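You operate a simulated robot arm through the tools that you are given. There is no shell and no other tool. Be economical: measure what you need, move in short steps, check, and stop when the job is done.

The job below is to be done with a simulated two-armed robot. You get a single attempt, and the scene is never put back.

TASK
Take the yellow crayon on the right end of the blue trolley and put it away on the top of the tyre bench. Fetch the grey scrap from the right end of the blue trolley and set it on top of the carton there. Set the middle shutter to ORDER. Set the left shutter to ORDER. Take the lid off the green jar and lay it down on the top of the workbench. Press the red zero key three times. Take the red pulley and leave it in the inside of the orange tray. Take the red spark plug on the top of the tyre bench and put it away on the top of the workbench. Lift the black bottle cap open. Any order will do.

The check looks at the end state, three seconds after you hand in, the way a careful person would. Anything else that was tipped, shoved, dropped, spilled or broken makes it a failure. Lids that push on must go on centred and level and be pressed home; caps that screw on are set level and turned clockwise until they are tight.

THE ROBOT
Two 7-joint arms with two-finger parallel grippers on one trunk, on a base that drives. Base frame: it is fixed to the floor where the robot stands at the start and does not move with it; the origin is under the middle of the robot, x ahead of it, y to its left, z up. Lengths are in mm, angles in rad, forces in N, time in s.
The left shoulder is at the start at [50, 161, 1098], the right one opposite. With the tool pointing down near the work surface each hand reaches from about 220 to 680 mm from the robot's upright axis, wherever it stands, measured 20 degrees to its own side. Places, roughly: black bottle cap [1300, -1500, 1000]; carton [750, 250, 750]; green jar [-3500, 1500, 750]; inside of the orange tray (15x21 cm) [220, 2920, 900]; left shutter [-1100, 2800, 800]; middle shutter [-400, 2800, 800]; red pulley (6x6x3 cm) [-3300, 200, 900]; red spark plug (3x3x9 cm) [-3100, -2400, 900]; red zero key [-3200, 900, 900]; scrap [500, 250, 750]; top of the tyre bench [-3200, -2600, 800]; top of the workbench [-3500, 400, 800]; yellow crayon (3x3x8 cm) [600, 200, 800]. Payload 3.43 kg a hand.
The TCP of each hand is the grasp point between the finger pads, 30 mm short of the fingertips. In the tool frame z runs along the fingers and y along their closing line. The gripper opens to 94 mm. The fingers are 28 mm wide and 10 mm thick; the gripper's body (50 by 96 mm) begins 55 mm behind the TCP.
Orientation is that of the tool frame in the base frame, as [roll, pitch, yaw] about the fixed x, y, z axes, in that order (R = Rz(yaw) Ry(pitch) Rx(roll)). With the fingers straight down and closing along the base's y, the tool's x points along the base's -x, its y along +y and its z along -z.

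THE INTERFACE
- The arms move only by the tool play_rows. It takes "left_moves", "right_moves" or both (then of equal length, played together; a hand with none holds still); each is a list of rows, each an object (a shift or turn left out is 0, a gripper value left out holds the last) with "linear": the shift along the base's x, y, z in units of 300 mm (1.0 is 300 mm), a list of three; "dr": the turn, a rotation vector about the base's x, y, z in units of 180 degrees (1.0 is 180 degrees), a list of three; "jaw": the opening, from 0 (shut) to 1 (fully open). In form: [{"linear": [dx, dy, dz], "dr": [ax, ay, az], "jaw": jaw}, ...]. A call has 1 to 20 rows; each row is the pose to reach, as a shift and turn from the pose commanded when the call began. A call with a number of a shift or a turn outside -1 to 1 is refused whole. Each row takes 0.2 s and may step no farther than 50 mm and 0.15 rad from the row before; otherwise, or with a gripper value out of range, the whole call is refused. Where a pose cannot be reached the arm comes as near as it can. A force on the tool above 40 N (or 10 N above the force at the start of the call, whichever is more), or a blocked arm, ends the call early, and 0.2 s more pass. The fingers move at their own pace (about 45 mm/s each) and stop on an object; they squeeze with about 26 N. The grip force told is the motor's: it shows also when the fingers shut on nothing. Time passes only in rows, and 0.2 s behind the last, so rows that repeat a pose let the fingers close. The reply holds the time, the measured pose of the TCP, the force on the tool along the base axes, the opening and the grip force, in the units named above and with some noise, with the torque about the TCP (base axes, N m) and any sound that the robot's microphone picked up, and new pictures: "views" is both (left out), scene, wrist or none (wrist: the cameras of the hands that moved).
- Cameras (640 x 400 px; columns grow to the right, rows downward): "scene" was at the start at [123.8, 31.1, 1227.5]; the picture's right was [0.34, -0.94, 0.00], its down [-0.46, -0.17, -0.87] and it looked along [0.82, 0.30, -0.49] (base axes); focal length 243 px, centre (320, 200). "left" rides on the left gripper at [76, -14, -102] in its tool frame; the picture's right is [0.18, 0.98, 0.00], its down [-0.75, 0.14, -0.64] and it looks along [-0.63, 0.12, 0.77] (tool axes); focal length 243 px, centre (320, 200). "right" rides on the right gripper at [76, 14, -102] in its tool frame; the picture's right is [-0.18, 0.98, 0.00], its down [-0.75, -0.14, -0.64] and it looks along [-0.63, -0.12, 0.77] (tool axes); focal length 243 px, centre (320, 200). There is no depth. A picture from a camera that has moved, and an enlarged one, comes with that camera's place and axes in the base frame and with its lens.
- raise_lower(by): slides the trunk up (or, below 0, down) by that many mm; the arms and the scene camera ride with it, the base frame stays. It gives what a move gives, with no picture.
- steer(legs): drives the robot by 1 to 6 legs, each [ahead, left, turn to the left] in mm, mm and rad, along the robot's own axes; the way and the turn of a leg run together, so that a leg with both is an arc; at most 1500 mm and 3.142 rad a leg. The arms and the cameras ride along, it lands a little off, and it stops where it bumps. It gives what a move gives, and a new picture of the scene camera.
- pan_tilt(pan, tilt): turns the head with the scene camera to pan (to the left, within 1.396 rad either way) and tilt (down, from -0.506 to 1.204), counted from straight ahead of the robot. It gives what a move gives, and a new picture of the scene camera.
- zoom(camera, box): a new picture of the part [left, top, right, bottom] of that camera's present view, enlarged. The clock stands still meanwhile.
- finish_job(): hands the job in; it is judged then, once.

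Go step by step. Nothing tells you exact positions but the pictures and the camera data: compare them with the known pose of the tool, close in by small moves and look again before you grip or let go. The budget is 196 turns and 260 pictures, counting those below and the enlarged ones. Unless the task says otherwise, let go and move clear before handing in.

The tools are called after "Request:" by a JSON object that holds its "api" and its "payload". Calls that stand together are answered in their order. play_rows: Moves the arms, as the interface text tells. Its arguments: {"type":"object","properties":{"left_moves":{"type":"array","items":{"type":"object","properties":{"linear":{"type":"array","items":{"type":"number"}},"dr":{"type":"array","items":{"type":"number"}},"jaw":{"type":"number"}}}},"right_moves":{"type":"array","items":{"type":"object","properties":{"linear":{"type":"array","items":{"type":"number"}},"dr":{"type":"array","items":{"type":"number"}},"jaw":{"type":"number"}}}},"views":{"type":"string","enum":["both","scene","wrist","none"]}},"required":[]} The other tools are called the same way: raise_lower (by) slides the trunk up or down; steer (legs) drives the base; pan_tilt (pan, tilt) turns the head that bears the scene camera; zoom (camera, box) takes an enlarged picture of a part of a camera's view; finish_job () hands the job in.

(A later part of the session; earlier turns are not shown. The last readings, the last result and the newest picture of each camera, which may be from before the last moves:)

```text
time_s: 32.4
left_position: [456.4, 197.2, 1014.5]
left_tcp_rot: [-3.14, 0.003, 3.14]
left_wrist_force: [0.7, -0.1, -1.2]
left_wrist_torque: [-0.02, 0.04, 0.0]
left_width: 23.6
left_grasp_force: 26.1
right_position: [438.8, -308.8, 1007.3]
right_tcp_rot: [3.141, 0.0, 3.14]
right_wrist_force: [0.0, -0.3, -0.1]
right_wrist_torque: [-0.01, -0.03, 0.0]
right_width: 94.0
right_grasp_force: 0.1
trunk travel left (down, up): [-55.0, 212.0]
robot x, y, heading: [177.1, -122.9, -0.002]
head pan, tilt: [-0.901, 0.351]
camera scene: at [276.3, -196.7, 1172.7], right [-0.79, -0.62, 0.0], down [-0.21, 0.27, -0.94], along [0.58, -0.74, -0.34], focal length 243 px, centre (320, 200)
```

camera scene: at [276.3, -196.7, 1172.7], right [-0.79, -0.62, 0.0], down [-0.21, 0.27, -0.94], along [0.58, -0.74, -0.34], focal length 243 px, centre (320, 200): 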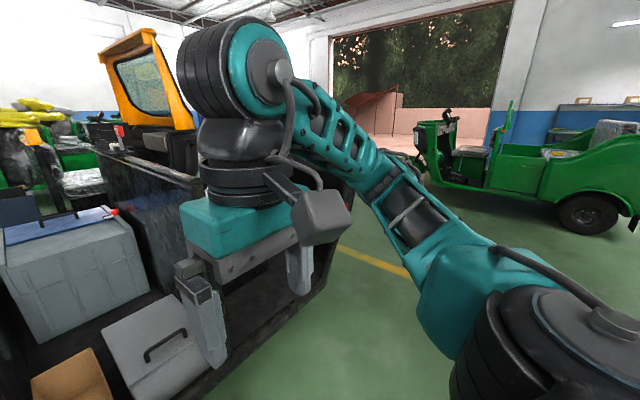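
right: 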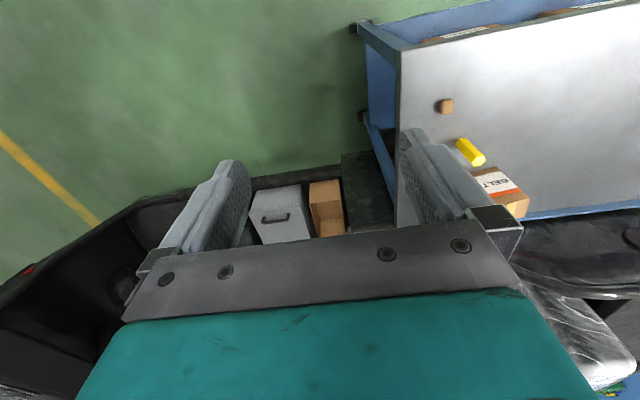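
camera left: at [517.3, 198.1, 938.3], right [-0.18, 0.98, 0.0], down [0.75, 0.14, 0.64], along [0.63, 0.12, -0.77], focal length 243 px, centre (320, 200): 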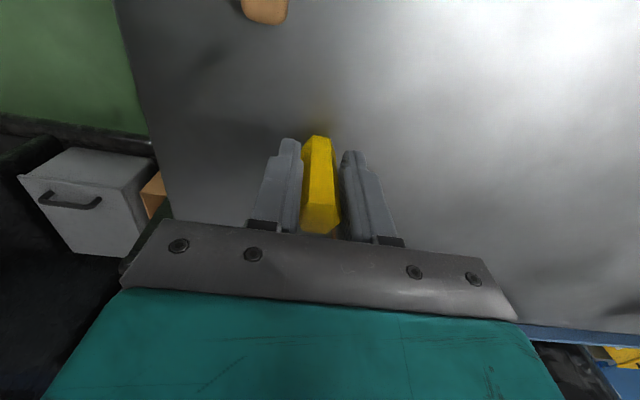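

Still in the way. I'll back off from the trolley and turn the whole robot toward the bottle cap.

Request:
{"api": "steer", "payload": {"legs": [[-300, 0, 0], [0, -300, 0], [0, 0, -0.75]]}}

Request:
{"api": "pan_tilt", "payload": {"pan": 0, "tilt": 0.3}}

```text
time_s: 39.2
left_position: [301.0, -371.2, 1014.6]
left_tcp_rot: [-3.139, 0.003, 2.392]
left_wrist_force: [0.1, -0.5, 0.5]
left_wrist_torque: [0.01, -0.03, -0.03]
left_width: 23.4
left_grasp_force: 25.4
right_position: [-56.6, -732.0, 1007.5]
right_tcp_rot: [3.141, 0.001, 2.39]
right_wrist_force: [-0.2, -0.8, 0.6]
right_wrist_torque: [-0.01, 0.0, 0.01]
right_width: 93.8
right_grasp_force: 0.1
trunk travel left (down, up): [-55.0, 212.0]
robot x, y, heading: [-117.6, -418.8, -0.751]
head pan, tilt: [-0.901, 0.351]
camera scene: at [-100.0, -538.5, 1172.7], right [-1.0, 0.08, 0.0], down [0.03, 0.34, -0.94], along [-0.07, -0.94, -0.34], focal length 243 px, centre (320, 200)
```

scene: 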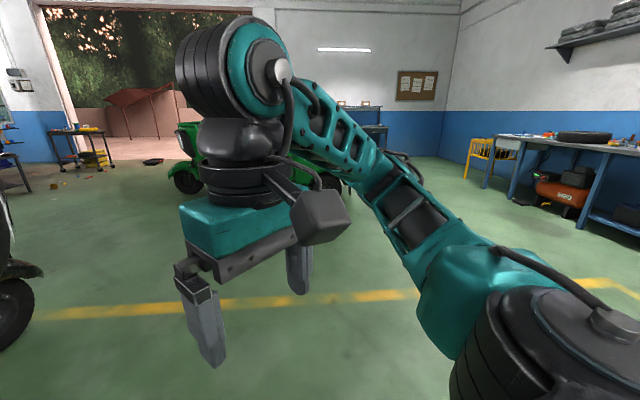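

```text
time_s: 40.4
left_position: [301.7, -371.7, 1014.8]
left_tcp_rot: [-3.139, 0.004, 2.392]
left_wrist_force: [-0.6, 0.7, -0.6]
left_wrist_torque: [0.02, 0.0, 0.0]
left_width: 23.0
left_grasp_force: 25.8
right_position: [-56.2, -730.0, 1007.3]
right_tcp_rot: [3.141, -0.001, 2.393]
right_wrist_force: [0.7, -0.2, -1.2]
right_wrist_torque: [0.02, 0.0, -0.03]
right_width: 94.0
right_grasp_force: 0.0
trunk travel left (down, up): [-55.0, 212.0]
robot x, y, heading: [-119.8, -418.5, -0.753]
head pan, tilt: [0.0, 0.3]
camera scene: at [-24.2, -509.3, 1177.4], right [-0.68, -0.73, 0.0], down [-0.22, 0.2, -0.96], along [0.7, -0.65, -0.3], focal length 243 px, centre (320, 200)
```

scene: 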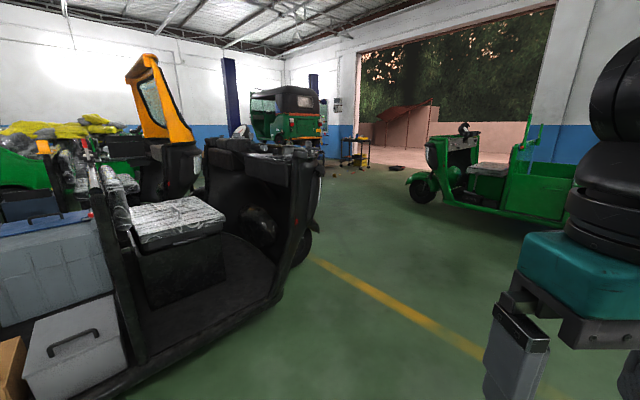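

The bottle cap should appear around px (294,152), near the black chassis cowl. Zooming.

Request:
{"api": "zoom", "payload": {"camera": "scene", "box": [190, 90, 380, 220]}}

```text
3.08 times, centred on (285, 155) of scene
camera zoom: at [-24.2, -509.3, 1177.4], right [-0.68, -0.73, 0.0], down [-0.22, 0.2, -0.96], along [0.7, -0.65, -0.3], focal length 748 px, centre (428, 338)
```

zoom: 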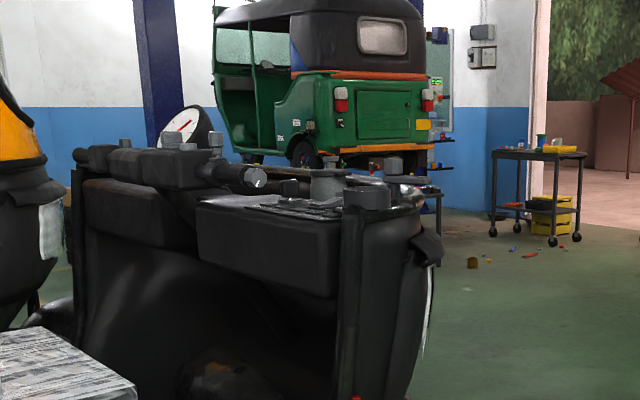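

The black vehicle lies along y with its cowl near x 1200+, y≈-1500, with several items on top. I'll drive to about (600,-1330) facing +x and look closely.

Request:
{"api": "steer", "payload": {"legs": [[1148, -172, 0], [0, 0, 0.753]]}}

Request:
{"api": "pan_tilt", "payload": {"pan": -0.1, "tilt": 0.4}}

```text
time_s: 45.5
left_position: [954.1, -1196.9, 1013.7]
left_tcp_rot: [3.137, -0.031, 2.385]
left_wrist_force: [-6.3, 3.2, 1.6]
left_wrist_torque: [0.08, 0.09, 0.06]
left_width: 23.3
left_grasp_force: 26.3
right_position: [603.7, -1562.1, 1006.8]
right_tcp_rot: [-3.14, 0.0, 2.395]
right_wrist_force: [-0.2, 0.5, 0.1]
right_wrist_torque: [0.01, -0.02, -0.01]
right_width: 94.1
right_grasp_force: 0.0
trunk travel left (down, up): [-55.0, 212.0]
robot x, y, heading: [541.3, -1250.9, -0.749]
head pan, tilt: [0.0, 0.3]
stopped in leg 1: the force on the tool passed its limit at 71 N (the readings are from after the stop); the commanded pose is now the measured one
camera scene: at [635.6, -1340.4, 1177.4], right [-0.68, -0.73, 0.0], down [-0.22, 0.2, -0.96], along [0.7, -0.65, -0.3], focal length 243 px, centre (320, 200)
```

scene: 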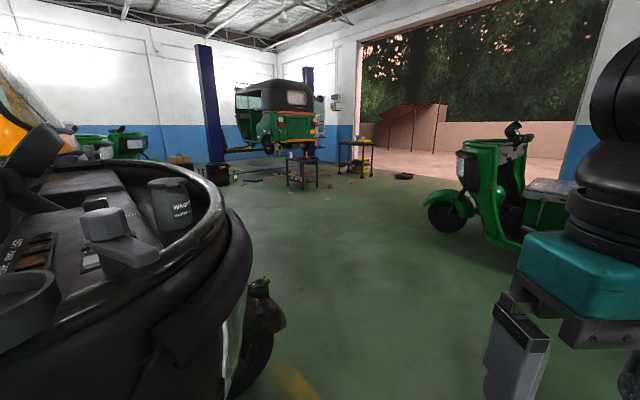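

```text
time_s: 46.2
left_position: [954.4, -1197.4, 1013.6]
left_tcp_rot: [3.137, -0.031, 2.387]
left_wrist_force: [-10.3, 3.4, -1.8]
left_wrist_torque: [0.04, 0.14, 0.06]
left_width: 23.3
left_grasp_force: 26.3
right_position: [602.8, -1562.8, 1008.4]
right_tcp_rot: [3.14, 0.001, 2.394]
right_wrist_force: [-0.2, -0.1, 0.2]
right_wrist_torque: [-0.04, -0.02, -0.01]
right_width: 94.1
right_grasp_force: 0.1
trunk travel left (down, up): [-55.0, 212.0]
robot x, y, heading: [542.3, -1253.8, -0.747]
head pan, tilt: [-0.099, 0.4]
camera scene: at [628.3, -1346.1, 1168.3], right [-0.75, -0.66, 0.0], down [-0.26, 0.29, -0.92], along [0.61, -0.69, -0.39], focal length 243 px, centre (320, 200)
```

scene: 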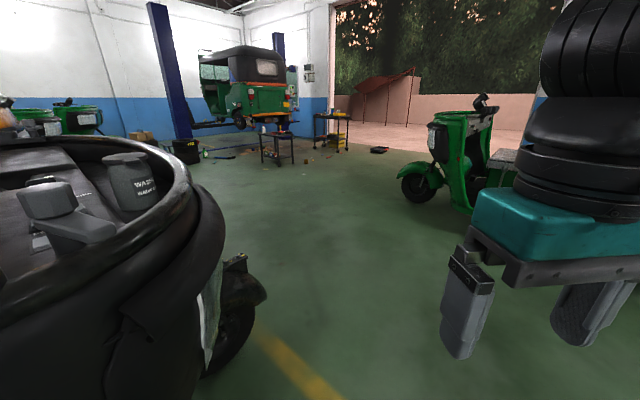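

The left hand bumped the vehicle, which is nearer than I estimated. I'll back straight off the way I came and look.

Request:
{"api": "steer", "payload": {"legs": [[-250, 0, 0]]}}

Request:
{"api": "pan_tilt", "payload": {"pan": 0.5, "tilt": 0.4}}

```text
time_s: 48.0
left_position: [773.2, -1026.2, 1014.0]
left_tcp_rot: [3.139, -0.029, 2.394]
left_wrist_force: [0.1, -0.5, -0.3]
left_wrist_torque: [-0.01, 0.0, -0.02]
left_width: 23.2
left_grasp_force: 26.0
right_position: [426.1, -1395.3, 1007.5]
right_tcp_rot: [-3.141, 0.0, 2.403]
right_wrist_force: [0.4, 0.0, -0.2]
right_wrist_torque: [0.02, -0.04, -0.02]
right_width: 94.1
right_grasp_force: 0.0
trunk travel left (down, up): [-55.0, 212.0]
robot x, y, heading: [358.0, -1082.8, -0.736]
head pan, tilt: [-0.099, 0.4]
camera scene: at [449.0, -1179.2, 1168.2], right [-0.74, -0.67, 0.0], down [-0.26, 0.29, -0.92], along [0.62, -0.69, -0.39], focal length 243 px, centre (320, 200)
```

scene: 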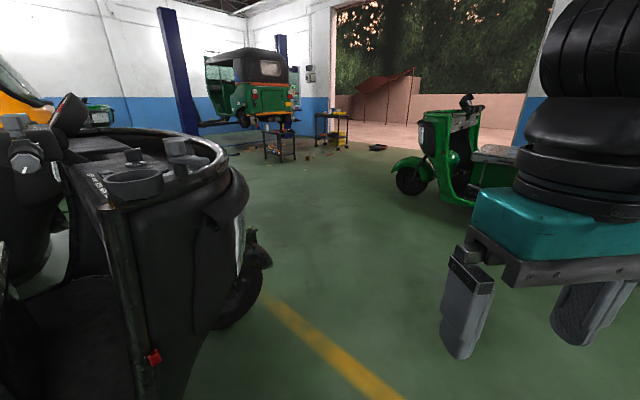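

```text
time_s: 49.0
left_position: [773.8, -1027.9, 1014.0]
left_tcp_rot: [3.137, -0.032, 2.395]
left_wrist_force: [0.2, 0.1, 0.1]
left_wrist_torque: [0.0, 0.03, -0.01]
left_width: 23.2
left_grasp_force: 25.6
right_position: [425.6, -1394.8, 1006.5]
right_tcp_rot: [-3.141, 0.002, 2.404]
right_wrist_force: [-0.2, -0.1, -1.0]
right_wrist_torque: [-0.02, 0.03, 0.02]
right_width: 93.9
right_grasp_force: 0.0
trunk travel left (down, up): [-55.0, 212.0]
robot x, y, heading: [359.9, -1085.2, -0.738]
head pan, tilt: [0.499, 0.4]
camera scene: at [477.2, -1132.6, 1168.1], right [-0.24, -0.97, 0.0], down [-0.38, 0.09, -0.92], along [0.89, -0.22, -0.39], focal length 243 px, centre (320, 200)
```

scene: 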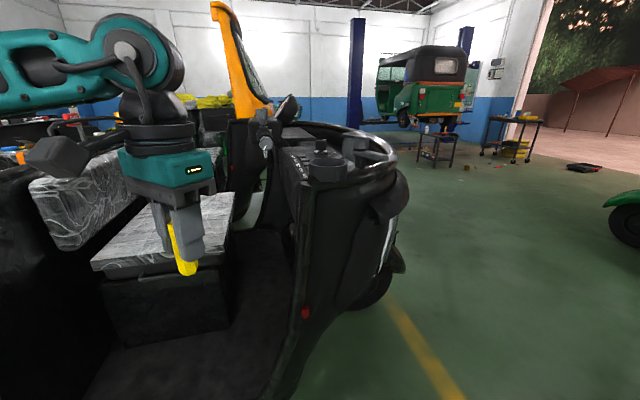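

Request:
{"api": "zoom", "payload": {"camera": "scene", "box": [240, 90, 420, 210]}}

```text
3.33 times, centred on (330, 150) of scene
camera zoom: at [477.2, -1132.6, 1168.1], right [-0.24, -0.97, 0.0], down [-0.38, 0.09, -0.92], along [0.89, -0.22, -0.39], focal length 810 px, centre (287, 367)
```

zoom: 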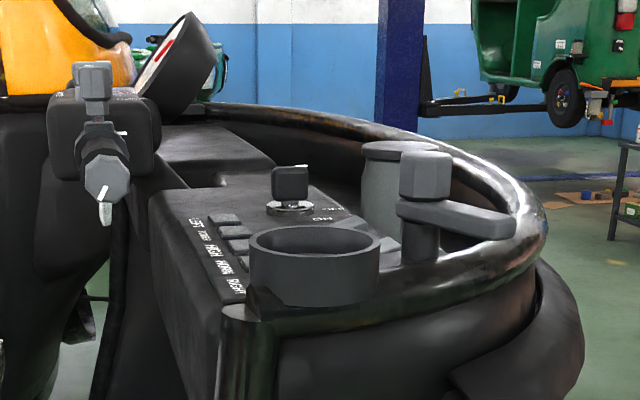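

The washer bottle's cap is at about [1344,-1469,1037]. I'll raise and tuck the right hand, turn, then slide to about (770,-1540) heading 0.48 for a close look.

Request:
{"api": "play_rows", "payload": {"right_moves": [{"linear": [0, 0, 0.15]}, {"linear": [-0.05, 0.04, 0.28]}, {"linear": [-0.1, 0.09, 0.4]}, {"linear": [-0.15, 0.13, 0.5]}], "views": "none"}}

Request:
{"api": "steer", "payload": {"legs": [[0, 0, 1.218], [0, -593, 0]]}}

```text
time_s: 50.0
left_position: [773.5, -1026.5, 1011.8]
left_tcp_rot: [3.139, -0.029, 2.396]
left_wrist_force: [-0.5, 0.0, -0.2]
left_wrist_torque: [-0.01, 0.0, -0.01]
left_width: 23.1
left_grasp_force: 26.5
right_position: [379.9, -1357.1, 1157.5]
right_tcp_rot: [-3.141, -0.001, 2.403]
right_wrist_force: [0.8, 0.5, -0.4]
right_wrist_torque: [0.01, 0.01, -0.02]
right_width: 94.1
right_grasp_force: 0.1
trunk travel left (down, up): [-55.0, 212.0]
robot x, y, heading: [360.9, -1083.4, -0.741]
head pan, tilt: [0.499, 0.4]
```

```text
time_s: 58.6
left_position: [718.0, -1187.7, 1013.3]
left_tcp_rot: [3.137, -0.031, -2.65]
left_wrist_force: [0.5, -0.4, -0.4]
left_wrist_torque: [-0.03, -0.03, 0.0]
left_width: 23.4
left_grasp_force: 26.1
right_position: [901.2, -1664.9, 1157.6]
right_tcp_rot: [3.139, 0.0, -2.641]
right_wrist_force: [-0.2, -0.1, -0.2]
right_wrist_torque: [0.0, -0.01, 0.02]
right_width: 93.9
right_grasp_force: 0.1
trunk travel left (down, up): [-55.0, 212.0]
robot x, y, heading: [637.5, -1599.9, 0.499]
head pan, tilt: [0.499, 0.4]
camera scene: at [720.4, -1500.4, 1168.1], right [0.84, -0.54, 0.0], down [-0.21, -0.33, -0.92], along [0.5, 0.77, -0.39], focal length 243 px, centre (320, 200)
```

scene: 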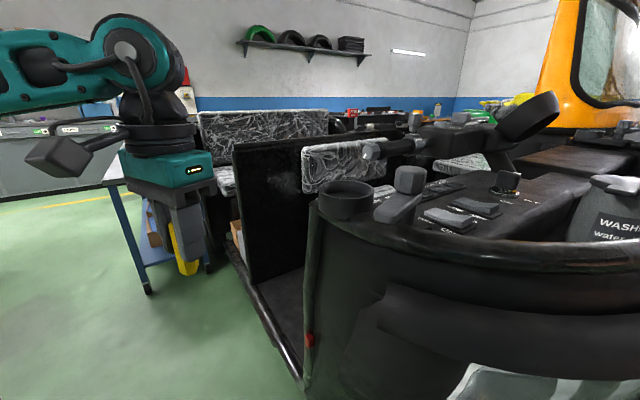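

Request:
{"api": "pan_tilt", "payload": {"pan": -0.1, "tilt": 0.4}}

Request:
{"api": "zoom", "payload": {"camera": "scene", "box": [120, 80, 420, 280]}}

```text
time_s: 59.6
left_position: [719.0, -1187.1, 1013.4]
left_tcp_rot: [3.139, -0.032, -2.648]
left_wrist_force: [0.2, -0.4, -0.5]
left_wrist_torque: [0.0, -0.04, -0.02]
left_width: 23.1
left_grasp_force: 25.8
right_position: [901.7, -1664.7, 1158.1]
right_tcp_rot: [3.14, 0.0, -2.64]
right_wrist_force: [-1.3, 0.1, -0.5]
right_wrist_torque: [0.01, 0.0, -0.05]
right_width: 94.1
right_grasp_force: 0.1
trunk travel left (down, up): [-55.0, 212.0]
robot x, y, heading: [637.2, -1596.8, 0.506]
head pan, tilt: [-0.099, 0.4]
camera scene: at [755.5, -1542.0, 1168.1], right [0.39, -0.92, 0.0], down [-0.36, -0.15, -0.92], along [0.85, 0.36, -0.39], focal length 243 px, centre (320, 200)
```

scene: 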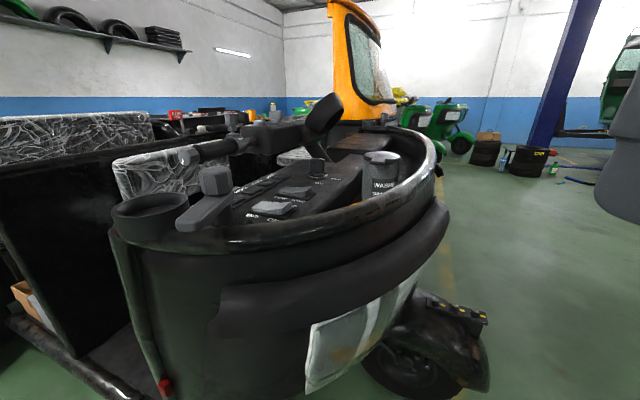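

```text
2.00 times, centred on (270, 180) of scene
camera zoom: at [755.5, -1542.0, 1168.1], right [0.39, -0.92, 0.0], down [-0.36, -0.15, -0.92], along [0.85, 0.36, -0.39], focal length 486 px, centre (420, 240)
```

zoom: 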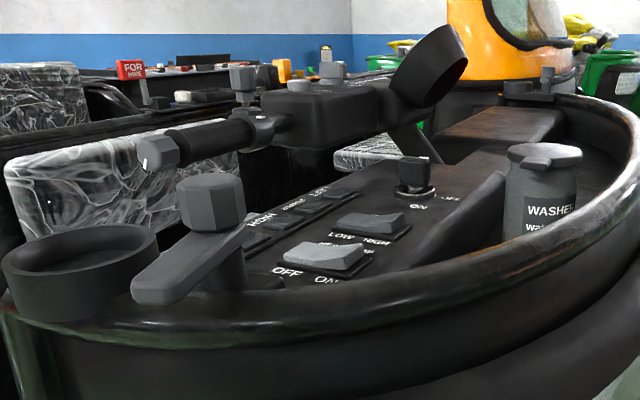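

Request:
{"api": "zoom", "payload": {"camera": "scene", "box": [350, 140, 420, 210]}}

```text
5.71 times, centred on (385, 175) of scene
camera zoom: at [755.5, -1542.0, 1168.1], right [0.39, -0.92, 0.0], down [-0.36, -0.15, -0.92], along [0.85, 0.36, -0.39], focal length 1388 px, centre (-51, 343)
```

zoom: 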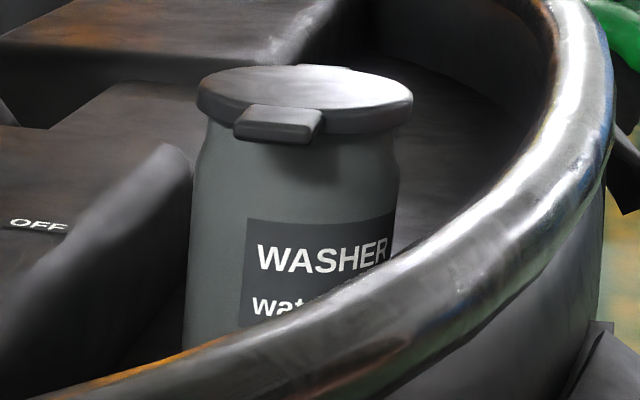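

The cap's lip points roughly along -x, with the hinge on the far side. I'll drive 90 mm closer, then turn the right hand to face +x and pitch it up to about 25° below horizontal.

Request:
{"api": "steer", "payload": {"legs": [[90, 0, 0]]}}

Request:
{"api": "play_rows", "payload": {"right_moves": [{"linear": [0, 0.1, 0], "dr": [0, 0, -0.04], "jaw": 0.5}, {"linear": [0, 0.2, 0], "dr": [0, 0, -0.08], "jaw": 0}, {"linear": [0.05, 0.3, 0], "dr": [0, 0, -0.12], "jaw": 0}, {"linear": [0.1, 0.4, 0], "dr": [0, 0, -0.159], "jaw": 0}], "views": "none"}}

Request:
{"api": "play_rows", "payload": {"right_moves": [{"dr": [0, -0.045, 0]}, {"dr": [0, -0.09, 0]}, {"dr": [0, -0.135, 0]}, {"dr": [0, -0.18, 0]}, {"dr": [0, -0.225, 0]}, {"dr": [0, -0.27, 0]}, {"dr": [0, -0.315, 0]}, {"dr": [0, -0.361, 0]}]}}

```text
time_s: 60.7
left_position: [796.1, -1145.5, 1013.1]
left_tcp_rot: [3.138, -0.031, -2.649]
left_wrist_force: [0.2, 0.2, -0.2]
left_wrist_torque: [-0.01, 0.0, 0.03]
left_width: 23.6
left_grasp_force: 26.2
right_position: [979.6, -1622.6, 1157.4]
right_tcp_rot: [3.141, -0.001, -2.641]
right_wrist_force: [0.0, 0.1, 0.7]
right_wrist_torque: [-0.02, 0.01, -0.01]
right_width: 93.9
right_grasp_force: 0.1
trunk travel left (down, up): [-55.0, 212.0]
robot x, y, heading: [714.6, -1558.7, 0.501]
head pan, tilt: [-0.099, 0.4]
camera scene: at [832.8, -1499.9, 1168.0], right [0.39, -0.92, 0.0], down [-0.36, -0.15, -0.92], along [0.85, 0.36, -0.39], focal length 243 px, centre (320, 200)
```

scene: 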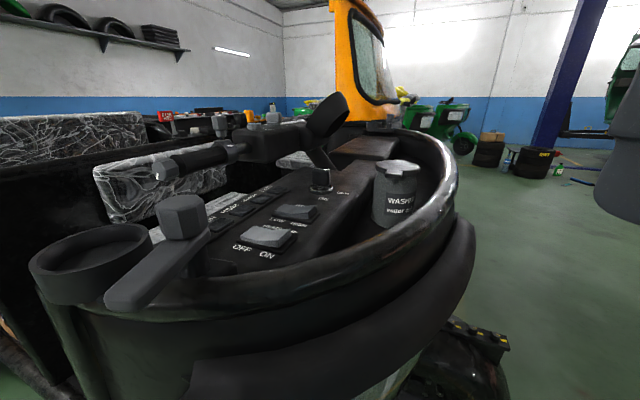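

```text
time_s: 61.5
left_position: [795.6, -1144.7, 1013.3]
left_tcp_rot: [3.139, -0.029, -2.65]
left_wrist_force: [0.5, -0.2, -0.6]
left_wrist_torque: [0.01, -0.02, -0.01]
left_width: 23.1
left_grasp_force: 26.1
right_position: [988.3, -1545.7, 1160.4]
right_tcp_rot: [-3.135, 0.005, -2.953]
right_wrist_force: [10.2, -18.0, 2.9]
right_wrist_torque: [2.11, 1.31, 1.7]
right_width: 23.6
right_grasp_force: 0.1
trunk travel left (down, up): [-55.0, 212.0]
robot x, y, heading: [717.1, -1555.3, 0.501]
head pan, tilt: [-0.099, 0.4]
stopped in row 4 (right hand): the force on the tool passed its limit at 59 N (the readings are from after the stop); the commanded pose is now the measured one
```

```text
time_s: 61.9
left_position: [795.6, -1145.3, 1013.0]
left_tcp_rot: [3.139, -0.029, -2.651]
left_wrist_force: [0.4, 0.2, -0.6]
left_wrist_torque: [-0.02, 0.01, -0.02]
left_width: 23.2
left_grasp_force: 25.9
right_position: [989.9, -1546.2, 1162.0]
right_tcp_rot: [-3.131, 0.039, -2.957]
right_wrist_force: [-0.2, -18.1, -5.7]
right_wrist_torque: [1.98, -0.63, 1.99]
right_width: 0.0
right_grasp_force: 2.0
trunk travel left (down, up): [-55.0, 212.0]
robot x, y, heading: [716.7, -1556.7, 0.5]
head pan, tilt: [-0.099, 0.4]
stopped in row 1 (right hand): the force on the tool passed its limit at 51 N (the readings are from after the stop); the commanded pose is now the measured one
camera scene: at [830.7, -1496.7, 1168.1], right [0.43, -0.9, 0.0], down [-0.35, -0.17, -0.92], along [0.83, 0.39, -0.39], focal length 243 px, centre (320, 200)
camera right: at [908.8, -1546.4, 1261.6], right [0.0, 1.0, 0.0], down [0.74, 0.0, 0.67], along [0.67, 0.0, -0.74], focal length 243 px, centre (320, 200)
```

scene: 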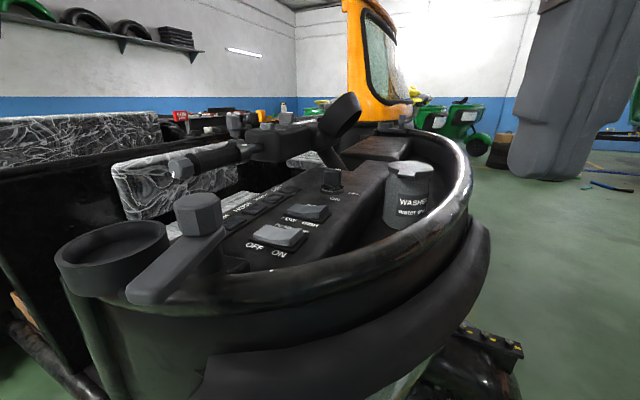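
right: 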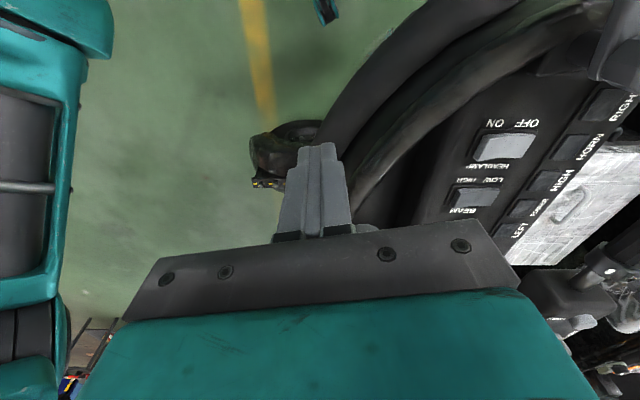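

The right gripper is touching my own head camera. I'll move the hand away (forward and to the right) and then pitch.

Request:
{"api": "play_rows", "payload": {"right_moves": [{"linear": [0.08, -0.1, 0]}, {"linear": [0.2, -0.18, 0.05]}, {"linear": [0.33, -0.2, 0.1]}, {"linear": [0.4, -0.2, 0.1]}], "views": "none"}}

Request:
{"api": "play_rows", "payload": {"right_moves": [{"dr": [0, -0.045, 0]}, {"dr": [0, -0.09, 0]}, {"dr": [0, -0.135, 0]}, {"dr": [0, -0.18, 0]}, {"dr": [0, -0.225, 0]}, {"dr": [0, -0.27, 0]}, {"dr": [0, -0.315, 0]}, {"dr": [0, -0.361, 0]}]}}

```text
time_s: 62.9
left_position: [796.2, -1145.6, 1013.3]
left_tcp_rot: [3.138, -0.031, -2.649]
left_wrist_force: [0.4, -0.4, -1.4]
left_wrist_torque: [0.01, -0.03, 0.01]
left_width: 23.1
left_grasp_force: 26.0
right_position: [1109.2, -1605.7, 1189.1]
right_tcp_rot: [-3.134, 0.037, -2.965]
right_wrist_force: [-0.6, 0.4, 0.2]
right_wrist_torque: [0.0, 0.0, 0.01]
right_width: 0.0
right_grasp_force: 26.3
trunk travel left (down, up): [-55.0, 212.0]
robot x, y, heading: [714.7, -1556.5, 0.5]
head pan, tilt: [-0.099, 0.4]
```

```text
time_s: 64.7
left_position: [795.2, -1145.7, 1012.7]
left_tcp_rot: [3.136, -0.029, -2.651]
left_wrist_force: [-0.4, -0.3, -0.1]
left_wrist_torque: [-0.01, 0.01, 0.02]
left_width: 23.0
left_grasp_force: 26.2
right_position: [1111.0, -1605.0, 1191.3]
right_tcp_rot: [-2.742, 1.138, -2.706]
right_wrist_force: [-0.1, 0.7, 0.7]
right_wrist_torque: [-0.03, -0.02, 0.0]
right_width: 0.1
right_grasp_force: 25.6
trunk travel left (down, up): [-55.0, 212.0]
robot x, y, heading: [711.6, -1553.5, 0.501]
head pan, tilt: [-0.099, 0.4]
camera scene: at [832.4, -1500.1, 1168.1], right [0.39, -0.92, 0.0], down [-0.36, -0.15, -0.92], along [0.85, 0.36, -0.39], focal length 243 px, centre (320, 200)
camera right: at [986.1, -1604.8, 1160.0], right [0.0, 1.0, 0.01], down [-0.3, -0.01, 0.96], along [0.96, -0.01, 0.3], focal length 243 px, centre (320, 200)
```

scene: 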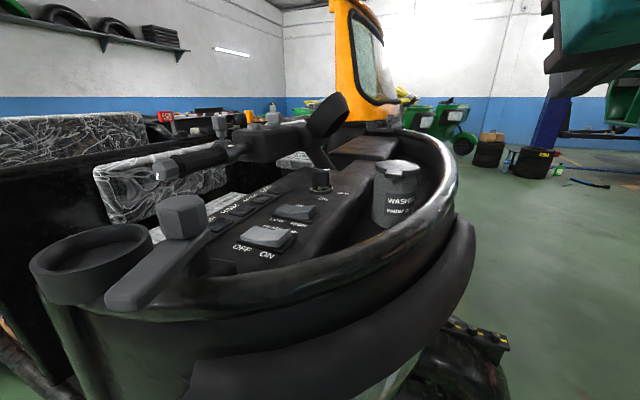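
right: 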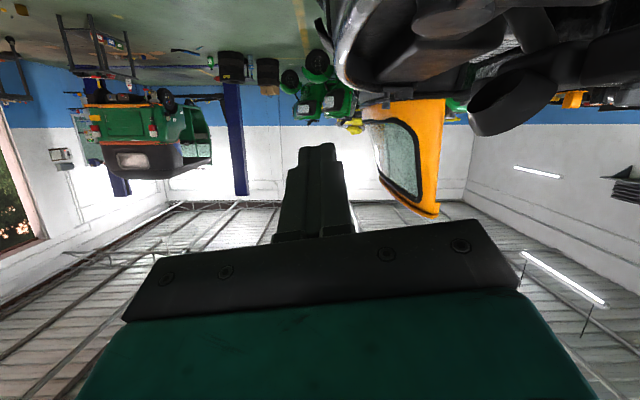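

Request:
{"api": "zoom", "payload": {"camera": "scene", "box": [340, 140, 460, 240]}}

```text
4.00 times, centred on (400, 190) of scene
camera zoom: at [832.4, -1500.1, 1168.1], right [0.39, -0.92, 0.0], down [-0.36, -0.15, -0.92], along [0.85, 0.36, -0.39], focal length 972 px, centre (0, 240)
```

zoom: 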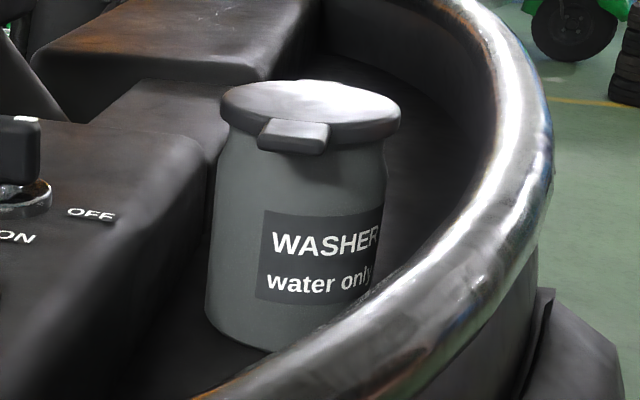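

By triangulation the cap's top centre is at about [1322,-1459,1042], and its lip reaches x≈1258. I'll bring the closed fingers in front of and above the lip level to check clearances.

Request:
{"api": "play_rows", "payload": {"right_moves": [{"linear": [0.06, 0.1, -0.02]}, {"linear": [0.12, 0.22, -0.07]}, {"linear": [0.18, 0.34, -0.12]}, {"linear": [0.23, 0.46, -0.18]}, {"linear": [0.263, 0.5, -0.3]}], "views": "none"}}

Request:
{"api": "zoom", "payload": {"camera": "scene", "box": [320, 100, 520, 260]}}

```text
time_s: 65.8
left_position: [794.6, -1146.1, 1012.7]
left_tcp_rot: [3.139, -0.031, -2.648]
left_wrist_force: [-0.8, 0.0, -0.3]
left_wrist_torque: [-0.02, 0.02, -0.01]
left_width: 23.3
left_grasp_force: 26.0
right_position: [1191.0, -1454.3, 1101.4]
right_tcp_rot: [-2.743, 1.136, -2.71]
right_wrist_force: [0.2, 0.7, 0.4]
right_wrist_torque: [0.01, -0.02, 0.01]
right_width: 0.0
right_grasp_force: 26.2
trunk travel left (down, up): [-55.0, 212.0]
robot x, y, heading: [711.1, -1550.8, 0.5]
head pan, tilt: [-0.099, 0.4]
```

```text
2.50 times, centred on (420, 180) of scene
camera zoom: at [832.6, -1500.1, 1168.1], right [0.39, -0.92, 0.0], down [-0.36, -0.15, -0.92], along [0.85, 0.36, -0.39], focal length 607 px, centre (70, 250)
```

zoom: 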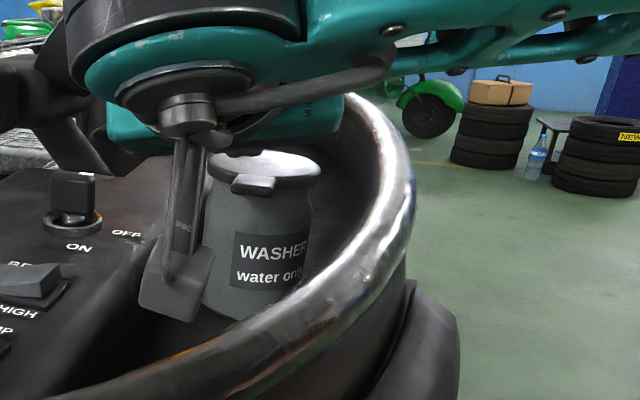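

The wrist camera hangs low and would hit the rim, so I'll use a vertical hand instead: straddle the lip from above, pinch its sides, and lift it along the hinge arc. Rotating the hand back to pointing down.

Request:
{"api": "play_rows", "payload": {"right_moves": [{"linear": [-0.02, 0, 0.05], "dr": [0, 0.045, 0], "jaw": 0.7}, {"linear": [-0.04, 0, 0.1], "dr": [0, 0.09, 0]}, {"linear": [-0.05, 0, 0.15], "dr": [0, 0.135, 0]}, {"linear": [-0.05, 0, 0.15], "dr": [0, 0.18, 0]}, {"linear": [-0.05, 0, 0.15], "dr": [0, 0.225, 0]}, {"linear": [-0.05, 0, 0.15], "dr": [0, 0.27, 0]}, {"linear": [-0.05, 0, 0.15], "dr": [0, 0.315, 0]}, {"linear": [-0.05, 0, 0.15], "dr": [0, 0.361, 0]}], "views": "none"}}

Request:
{"api": "steer", "payload": {"legs": [[40, 0, 0]]}}

```text
time_s: 67.7
left_position: [796.1, -1145.1, 1013.2]
left_tcp_rot: [3.139, -0.031, -2.65]
left_wrist_force: [-0.5, 0.3, -0.6]
left_wrist_torque: [-0.01, -0.01, 0.0]
left_width: 23.3
left_grasp_force: 26.1
right_position: [1174.1, -1455.2, 1147.0]
right_tcp_rot: [-3.134, 0.036, -2.965]
right_wrist_force: [0.7, 0.1, 0.1]
right_wrist_torque: [-0.01, 0.01, -0.01]
right_width: 65.8
right_grasp_force: 0.1
trunk travel left (down, up): [-55.0, 212.0]
robot x, y, heading: [714.2, -1553.7, 0.5]
head pan, tilt: [-0.099, 0.4]
```

```text
time_s: 68.5
left_position: [831.1, -1125.3, 1013.1]
left_tcp_rot: [3.139, -0.031, -2.651]
left_wrist_force: [-0.1, -0.1, 0.4]
left_wrist_torque: [-0.02, 0.0, -0.04]
left_width: 23.2
left_grasp_force: 25.9
right_position: [1209.5, -1436.8, 1146.2]
right_tcp_rot: [-3.134, 0.038, -2.965]
right_wrist_force: [-0.5, 0.3, 0.4]
right_wrist_torque: [-0.02, 0.02, -0.02]
right_width: 65.6
right_grasp_force: 0.1
trunk travel left (down, up): [-55.0, 212.0]
robot x, y, heading: [746.5, -1534.9, 0.504]
head pan, tilt: [-0.099, 0.4]
camera scene: at [867.5, -1481.0, 1168.0], right [0.39, -0.92, 0.0], down [-0.36, -0.15, -0.92], along [0.85, 0.36, -0.39], focal length 243 px, centre (320, 200)
```

scene: 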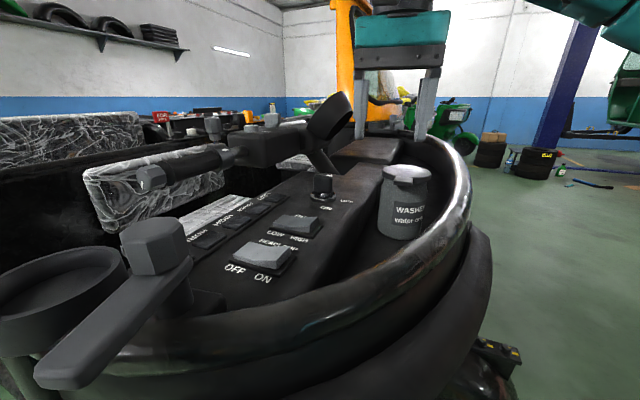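

Request:
{"api": "play_rows", "payload": {"right_moves": [{"linear": [0.08, -0.03, -0.03]}, {"linear": [0.15, -0.063, -0.06]}, {"linear": [0.15, -0.063, -0.06]}], "views": "wrist"}}

Request:
{"api": "zoom", "payload": {"camera": "scene", "box": [340, 100, 480, 260]}}

```text
time_s: 69.3
left_position: [830.4, -1125.5, 1012.6]
left_tcp_rot: [3.14, -0.032, -2.649]
left_wrist_force: [0.7, -0.1, -0.9]
left_wrist_torque: [-0.01, -0.02, 0.0]
left_width: 23.2
left_grasp_force: 26.0
right_position: [1255.1, -1454.7, 1128.3]
right_tcp_rot: [-3.134, 0.036, -2.964]
right_wrist_force: [0.4, 0.5, 0.2]
right_wrist_torque: [0.02, 0.0, 0.0]
right_width: 65.6
right_grasp_force: 0.1
trunk travel left (down, up): [-55.0, 212.0]
robot x, y, heading: [748.4, -1539.9, 0.504]
head pan, tilt: [-0.099, 0.4]
camera right: at [1173.3, -1454.2, 1228.3], right [0.01, 1.0, 0.0], down [0.74, 0.0, 0.67], along [0.67, -0.01, -0.74], focal length 243 px, centre (320, 200)
```

right: 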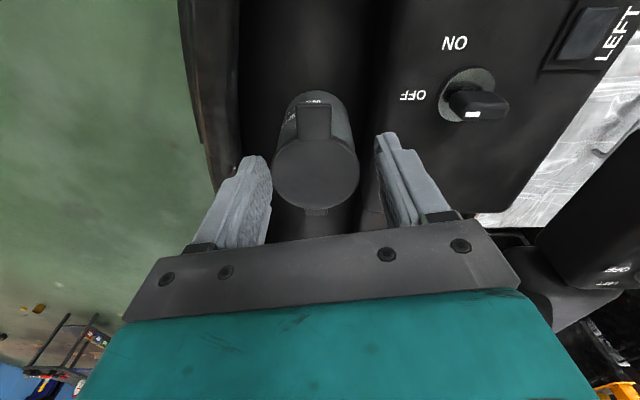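

```text
2.50 times, centred on (410, 180) of scene
camera zoom: at [867.1, -1481.2, 1168.1], right [0.39, -0.92, 0.0], down [-0.36, -0.15, -0.92], along [0.85, 0.36, -0.39], focal length 607 px, centre (95, 250)
```

zoom: 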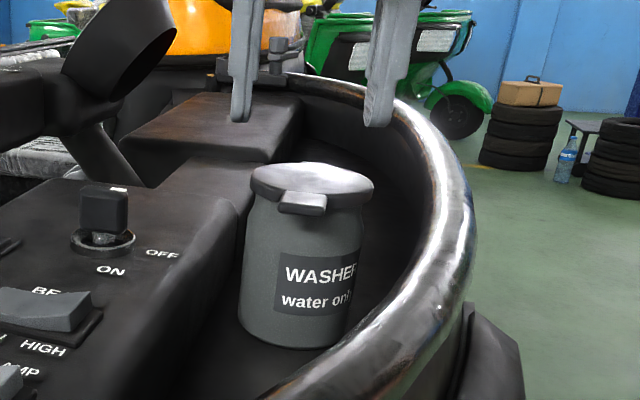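

The lip spans about x 1241–1270, y≈-1461, and the cap top is at z≈1045. I'll square the hand to it and descend so the fingertips straddle the lip.

Request:
{"api": "play_rows", "payload": {"right_moves": [{"linear": [-0.003, -0.01, 0], "dr": [0, 0, -0.028]}, {"linear": [-0.003, -0.022, -0.05], "dr": [0, 0, -0.056]}, {"linear": [-0.003, -0.022, -0.15], "dr": [0, 0, -0.056]}, {"linear": [-0.003, -0.022, -0.2], "dr": [0, 0, -0.056]}], "views": "wrist"}}

Request:
{"api": "zoom", "payload": {"camera": "scene", "box": [350, 120, 470, 220]}}

```text
time_s: 70.3
left_position: [829.6, -1126.8, 1013.3]
left_tcp_rot: [3.139, -0.031, -2.65]
left_wrist_force: [0.0, 0.0, -0.9]
left_wrist_torque: [0.01, 0.02, -0.01]
left_width: 23.2
left_grasp_force: 25.8
right_position: [1253.9, -1460.8, 1068.3]
right_tcp_rot: [-3.134, 0.038, 3.14]
right_wrist_force: [0.1, -1.0, -0.2]
right_wrist_torque: [0.02, 0.03, -0.03]
right_width: 65.7
right_grasp_force: 0.1
trunk travel left (down, up): [-55.0, 212.0]
robot x, y, heading: [746.0, -1540.4, 0.5]
head pan, tilt: [-0.099, 0.4]
camera right: at [1173.4, -1446.3, 1169.5], right [0.18, 0.98, 0.0], down [0.73, -0.14, 0.67], along [0.66, -0.12, -0.74], focal length 243 px, centre (320, 200)
```

right: 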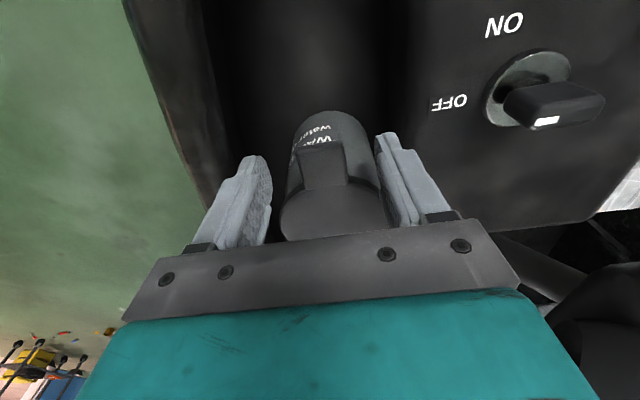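

```text
4.00 times, centred on (410, 170) of scene
camera zoom: at [867.2, -1481.2, 1168.1], right [0.39, -0.92, 0.0], down [-0.36, -0.15, -0.92], along [0.85, 0.36, -0.39], focal length 972 px, centre (-40, 320)
```

zoom: 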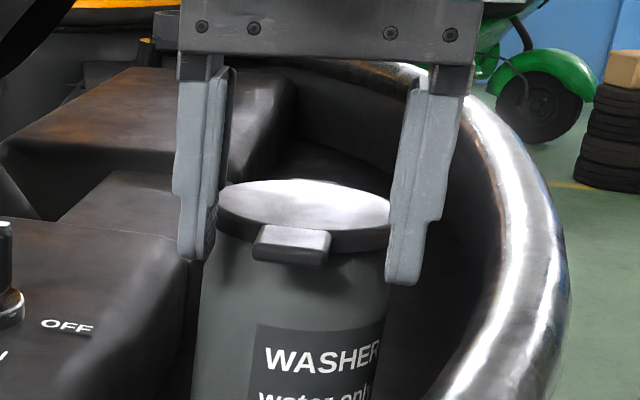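

The lip is centred between the fingertips. I'll lower 8 mm and pinch it.

Request:
{"api": "play_rows", "payload": {"right_moves": [{"linear": [0, 0, -0.027]}, {"linear": [0, 0, -0.027], "jaw": 0.5}, {"linear": [0, 0, -0.027], "jaw": 0.35}, {"linear": [0, 0, -0.027], "jaw": 0.1}, {"linear": [0, 0, -0.027], "jaw": 0.1}, {"linear": [0, 0, -0.027], "jaw": 0.1}], "views": "wrist"}}

Request:
{"api": "zoom", "payload": {"camera": "scene", "box": [350, 120, 470, 220]}}

```text
time_s: 71.7
left_position: [830.0, -1125.5, 1012.3]
left_tcp_rot: [3.139, -0.032, -2.648]
left_wrist_force: [-1.1, 0.4, 0.8]
left_wrist_torque: [0.01, 0.01, 0.0]
left_width: 23.0
left_grasp_force: 26.1
right_position: [1250.8, -1458.6, 1062.2]
right_tcp_rot: [-3.133, 0.036, -3.139]
right_wrist_force: [-4.3, 12.9, -2.5]
right_wrist_torque: [0.5, 0.28, -0.33]
right_width: 27.4
right_grasp_force: 44.3
trunk travel left (down, up): [-55.0, 212.0]
robot x, y, heading: [748.8, -1533.5, 0.499]
head pan, tilt: [-0.099, 0.4]
camera right: at [1172.7, -1444.9, 1161.7], right [0.18, 0.98, 0.0], down [0.73, -0.13, 0.67], along [0.66, -0.12, -0.74], focal length 243 px, centre (320, 200)
```

right: 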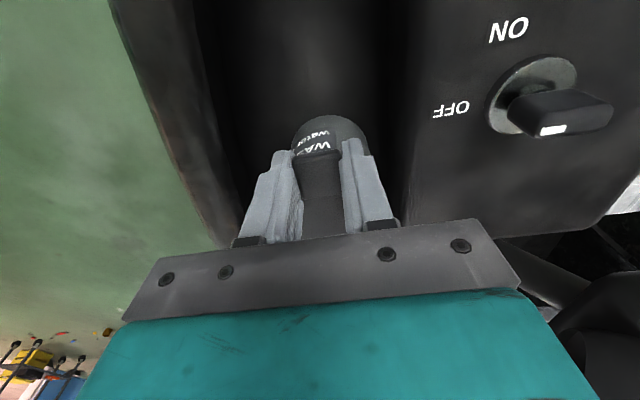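

```text
4.00 times, centred on (410, 170) of scene
camera zoom: at [866.8, -1479.8, 1168.1], right [0.39, -0.92, 0.0], down [-0.36, -0.15, -0.92], along [0.85, 0.36, -0.39], focal length 972 px, centre (-40, 320)
```

zoom: 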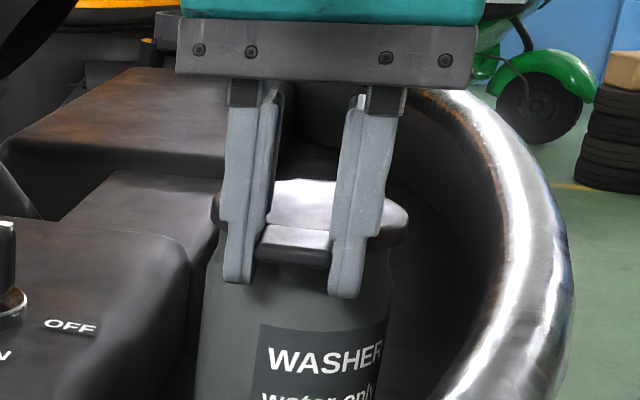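

Lip pinched. Lifting along the hinge arc to about 40° first.

Request:
{"api": "play_rows", "payload": {"right_moves": [{"linear": [0.002, 0.004, 0.029]}, {"linear": [0.005, 0.004, 0.058]}, {"linear": [0.02, 0.004, 0.114]}, {"linear": [0.045, 0.004, 0.167]}, {"linear": [0.078, 0.004, 0.214]}], "views": "none"}}

Request:
{"api": "zoom", "payload": {"camera": "scene", "box": [350, 90, 470, 220]}}

```text
time_s: 72.9
left_position: [830.0, -1125.3, 1012.9]
left_tcp_rot: [3.14, -0.03, -2.65]
left_wrist_force: [-0.2, -0.4, -0.2]
left_wrist_torque: [0.02, 0.0, 0.02]
left_width: 23.3
left_grasp_force: 25.7
right_position: [1274.8, -1460.2, 1125.6]
right_tcp_rot: [-3.133, 0.036, -3.138]
right_wrist_force: [-11.6, 7.3, 1.9]
right_wrist_torque: [0.35, 0.81, 0.15]
right_width: 27.8
right_grasp_force: 30.8
trunk travel left (down, up): [-55.0, 212.0]
robot x, y, heading: [750.0, -1538.7, 0.502]
head pan, tilt: [-0.099, 0.4]
```

```text
3.08 times, centred on (410, 155) of scene
camera zoom: at [865.7, -1480.5, 1168.3], right [0.39, -0.92, 0.0], down [-0.36, -0.15, -0.92], along [0.85, 0.36, -0.39], focal length 748 px, centre (43, 338)
```

zoom: 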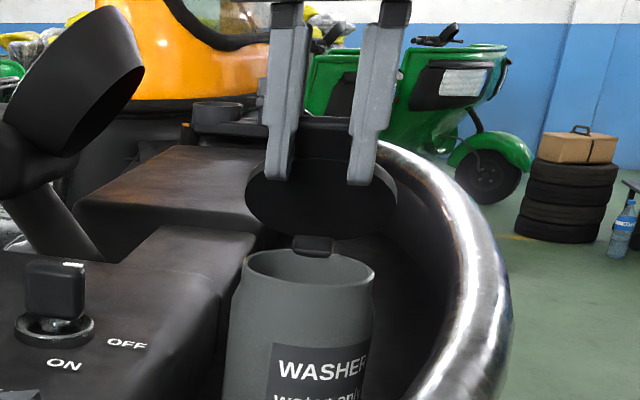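

The cap is opening well. Continuing the arc to about 90°.

Request:
{"api": "play_rows", "payload": {"right_moves": [{"linear": [0.043, 0, 0.043]}, {"linear": [0.088, 0, 0.073]}, {"linear": [0.138, 0, 0.097]}, {"linear": [0.192, 0, 0.112]}, {"linear": [0.245, 0, 0.116]}], "views": "none"}}

Request:
{"api": "zoom", "payload": {"camera": "scene", "box": [350, 90, 470, 220]}}

```text
time_s: 74.1
left_position: [829.6, -1127.0, 1012.9]
left_tcp_rot: [3.138, -0.03, -2.65]
left_wrist_force: [0.7, -1.0, -1.3]
left_wrist_torque: [0.05, 0.0, 0.01]
left_width: 23.2
left_grasp_force: 25.8
right_position: [1341.9, -1462.0, 1158.7]
right_tcp_rot: [-3.134, 0.04, -3.139]
right_wrist_force: [-0.1, -0.6, 0.4]
right_wrist_torque: [0.04, -0.02, -0.02]
right_width: 9.2
right_grasp_force: 0.1
right hand out of reach, approached as far as the arm can: row 5
trunk travel left (down, up): [-55.0, 212.0]
robot x, y, heading: [748.6, -1537.8, 0.499]
head pan, tilt: [-0.099, 0.4]
```

```text
3.08 times, centred on (410, 155) of scene
camera zoom: at [867.2, -1481.7, 1168.2], right [0.39, -0.92, 0.0], down [-0.36, -0.15, -0.92], along [0.85, 0.36, -0.39], focal length 748 px, centre (43, 338)
```

zoom: 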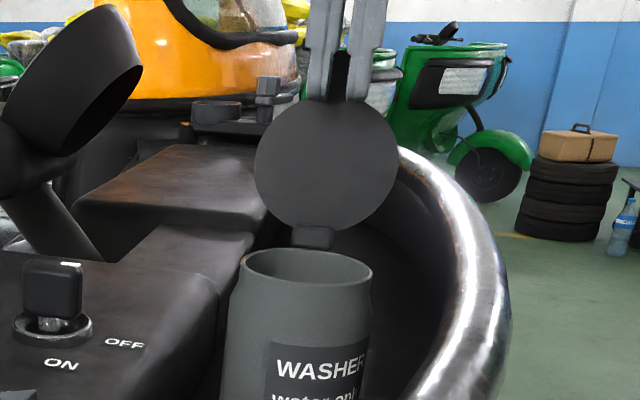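

The cap is about upright and slipped from the fingers. I'll raise the hand straight up and see whether it stays.

Request:
{"api": "play_rows", "payload": {"right_moves": [{"linear": [-0.03, 0, 0.1]}, {"linear": [-0.1, 0, 0.2]}, {"linear": [-0.2, 0, 0.22]}, {"linear": [-0.2, 0, 0.22]}, {"linear": [-0.2, 0, 0.22]}], "views": "none"}}

Request:
{"api": "zoom", "payload": {"camera": "scene", "box": [350, 90, 470, 220]}}

```text
time_s: 75.3
left_position: [830.2, -1126.7, 1011.6]
left_tcp_rot: [3.138, -0.031, -2.648]
left_wrist_force: [0.0, 0.7, -0.7]
left_wrist_torque: [0.03, 0.0, 0.01]
left_width: 23.4
left_grasp_force: 26.2
right_position: [1277.9, -1463.8, 1218.8]
right_tcp_rot: [-3.135, 0.037, -3.139]
right_wrist_force: [0.0, 0.1, -0.3]
right_wrist_torque: [0.0, 0.0, 0.01]
right_width: 9.5
right_grasp_force: 0.1
right hand out of reach, approached as far as the arm can: row 1, 2, 3, 4, 5
trunk travel left (down, up): [-55.0, 212.0]
robot x, y, heading: [748.6, -1533.7, 0.498]
head pan, tilt: [-0.099, 0.4]
```

```text
3.08 times, centred on (410, 155) of scene
camera zoom: at [867.1, -1481.2, 1168.1], right [0.39, -0.92, 0.0], down [-0.36, -0.15, -0.92], along [0.85, 0.36, -0.39], focal length 748 px, centre (43, 338)
```

zoom: 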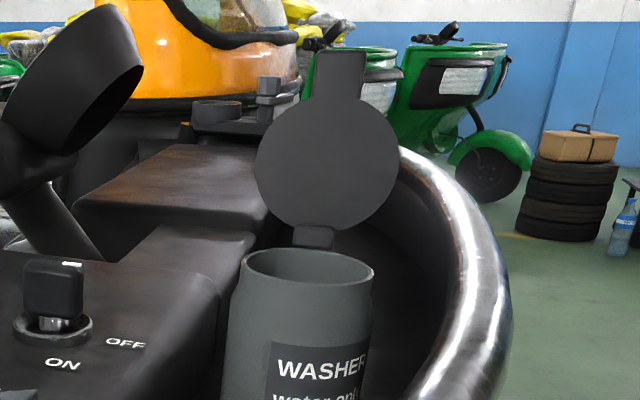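

The cap stays upright and open. I'll tuck the right hand and back away, then head toward the tyre bench.

Request:
{"api": "play_rows", "payload": {"right_moves": [{"linear": [-0.12, -0.08, 0], "jaw": 0.5}, {"linear": [-0.24, -0.17, 0]}, {"linear": [-0.36, -0.26, -0.05]}, {"linear": [-0.46, -0.38, -0.1]}], "views": "none"}}

Request:
{"api": "steer", "payload": {"legs": [[-900, 0, 0], [0, 0, 1.571], [0, 0, 1.3]]}}

Request:
{"api": "pan_tilt", "payload": {"pan": 0, "tilt": 0.25}}

```text
time_s: 76.3
left_position: [829.7, -1126.7, 1013.6]
left_tcp_rot: [3.137, -0.029, -2.65]
left_wrist_force: [0.1, -0.4, -0.9]
left_wrist_torque: [0.02, -0.02, -0.02]
left_width: 23.3
left_grasp_force: 25.9
right_position: [1140.0, -1575.0, 1189.2]
right_tcp_rot: [-3.134, 0.039, -3.14]
right_wrist_force: [-0.2, -0.5, -0.4]
right_wrist_torque: [-0.03, -0.01, -0.02]
right_width: 47.2
right_grasp_force: 0.0
trunk travel left (down, up): [-55.0, 212.0]
robot x, y, heading: [745.0, -1538.5, 0.502]
head pan, tilt: [-0.099, 0.4]
```

```text
time_s: 88.2
left_position: [-259.6, -2333.4, 1013.4]
left_tcp_rot: [3.138, -0.029, 0.192]
left_wrist_force: [0.2, 0.1, -0.4]
left_wrist_torque: [0.0, -0.02, 0.02]
left_width: 23.1
left_grasp_force: 26.2
right_position: [-422.5, -1814.3, 1188.7]
right_tcp_rot: [-3.133, 0.036, -0.3]
right_wrist_force: [0.2, 0.2, 0.6]
right_wrist_torque: [0.04, -0.01, 0.05]
right_width: 47.0
right_grasp_force: 0.0
trunk travel left (down, up): [-55.0, 212.0]
robot x, y, heading: [-57.0, -1963.9, -2.945]
head pan, tilt: [-0.099, 0.4]
camera scene: at [-192.0, -1983.5, 1168.1], right [-0.1, 0.99, 0.0], down [0.39, 0.04, -0.92], along [-0.92, -0.09, -0.39], focal length 243 px, centre (320, 200)
```

scene: 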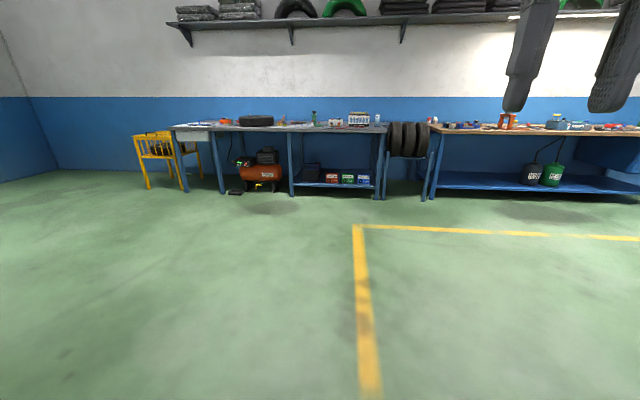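

```text
time_s: 88.9
left_position: [-259.0, -2333.5, 1012.0]
left_tcp_rot: [3.138, -0.032, 0.19]
left_wrist_force: [0.3, 0.1, 0.2]
left_wrist_torque: [0.0, 0.03, 0.01]
left_width: 23.3
left_grasp_force: 26.3
right_position: [-421.8, -1813.4, 1189.0]
right_tcp_rot: [-3.134, 0.036, -0.299]
right_wrist_force: [1.0, -0.1, -0.6]
right_wrist_torque: [0.03, -0.06, -0.01]
right_width: 47.1
right_grasp_force: 0.1
trunk travel left (down, up): [-55.0, 212.0]
robot x, y, heading: [-59.8, -1966.1, -2.941]
head pan, tilt: [0.0, 0.25]
camera scene: at [-191.4, -1992.7, 1182.1], right [-0.2, 0.98, 0.0], down [0.24, 0.05, -0.97], along [-0.95, -0.19, -0.25], focal length 243 px, centre (320, 200)
```

scene: 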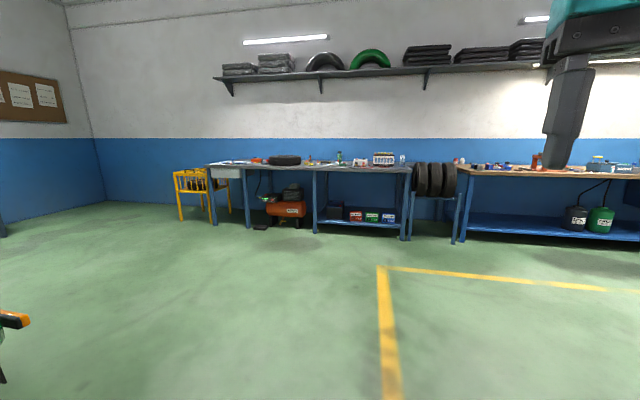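

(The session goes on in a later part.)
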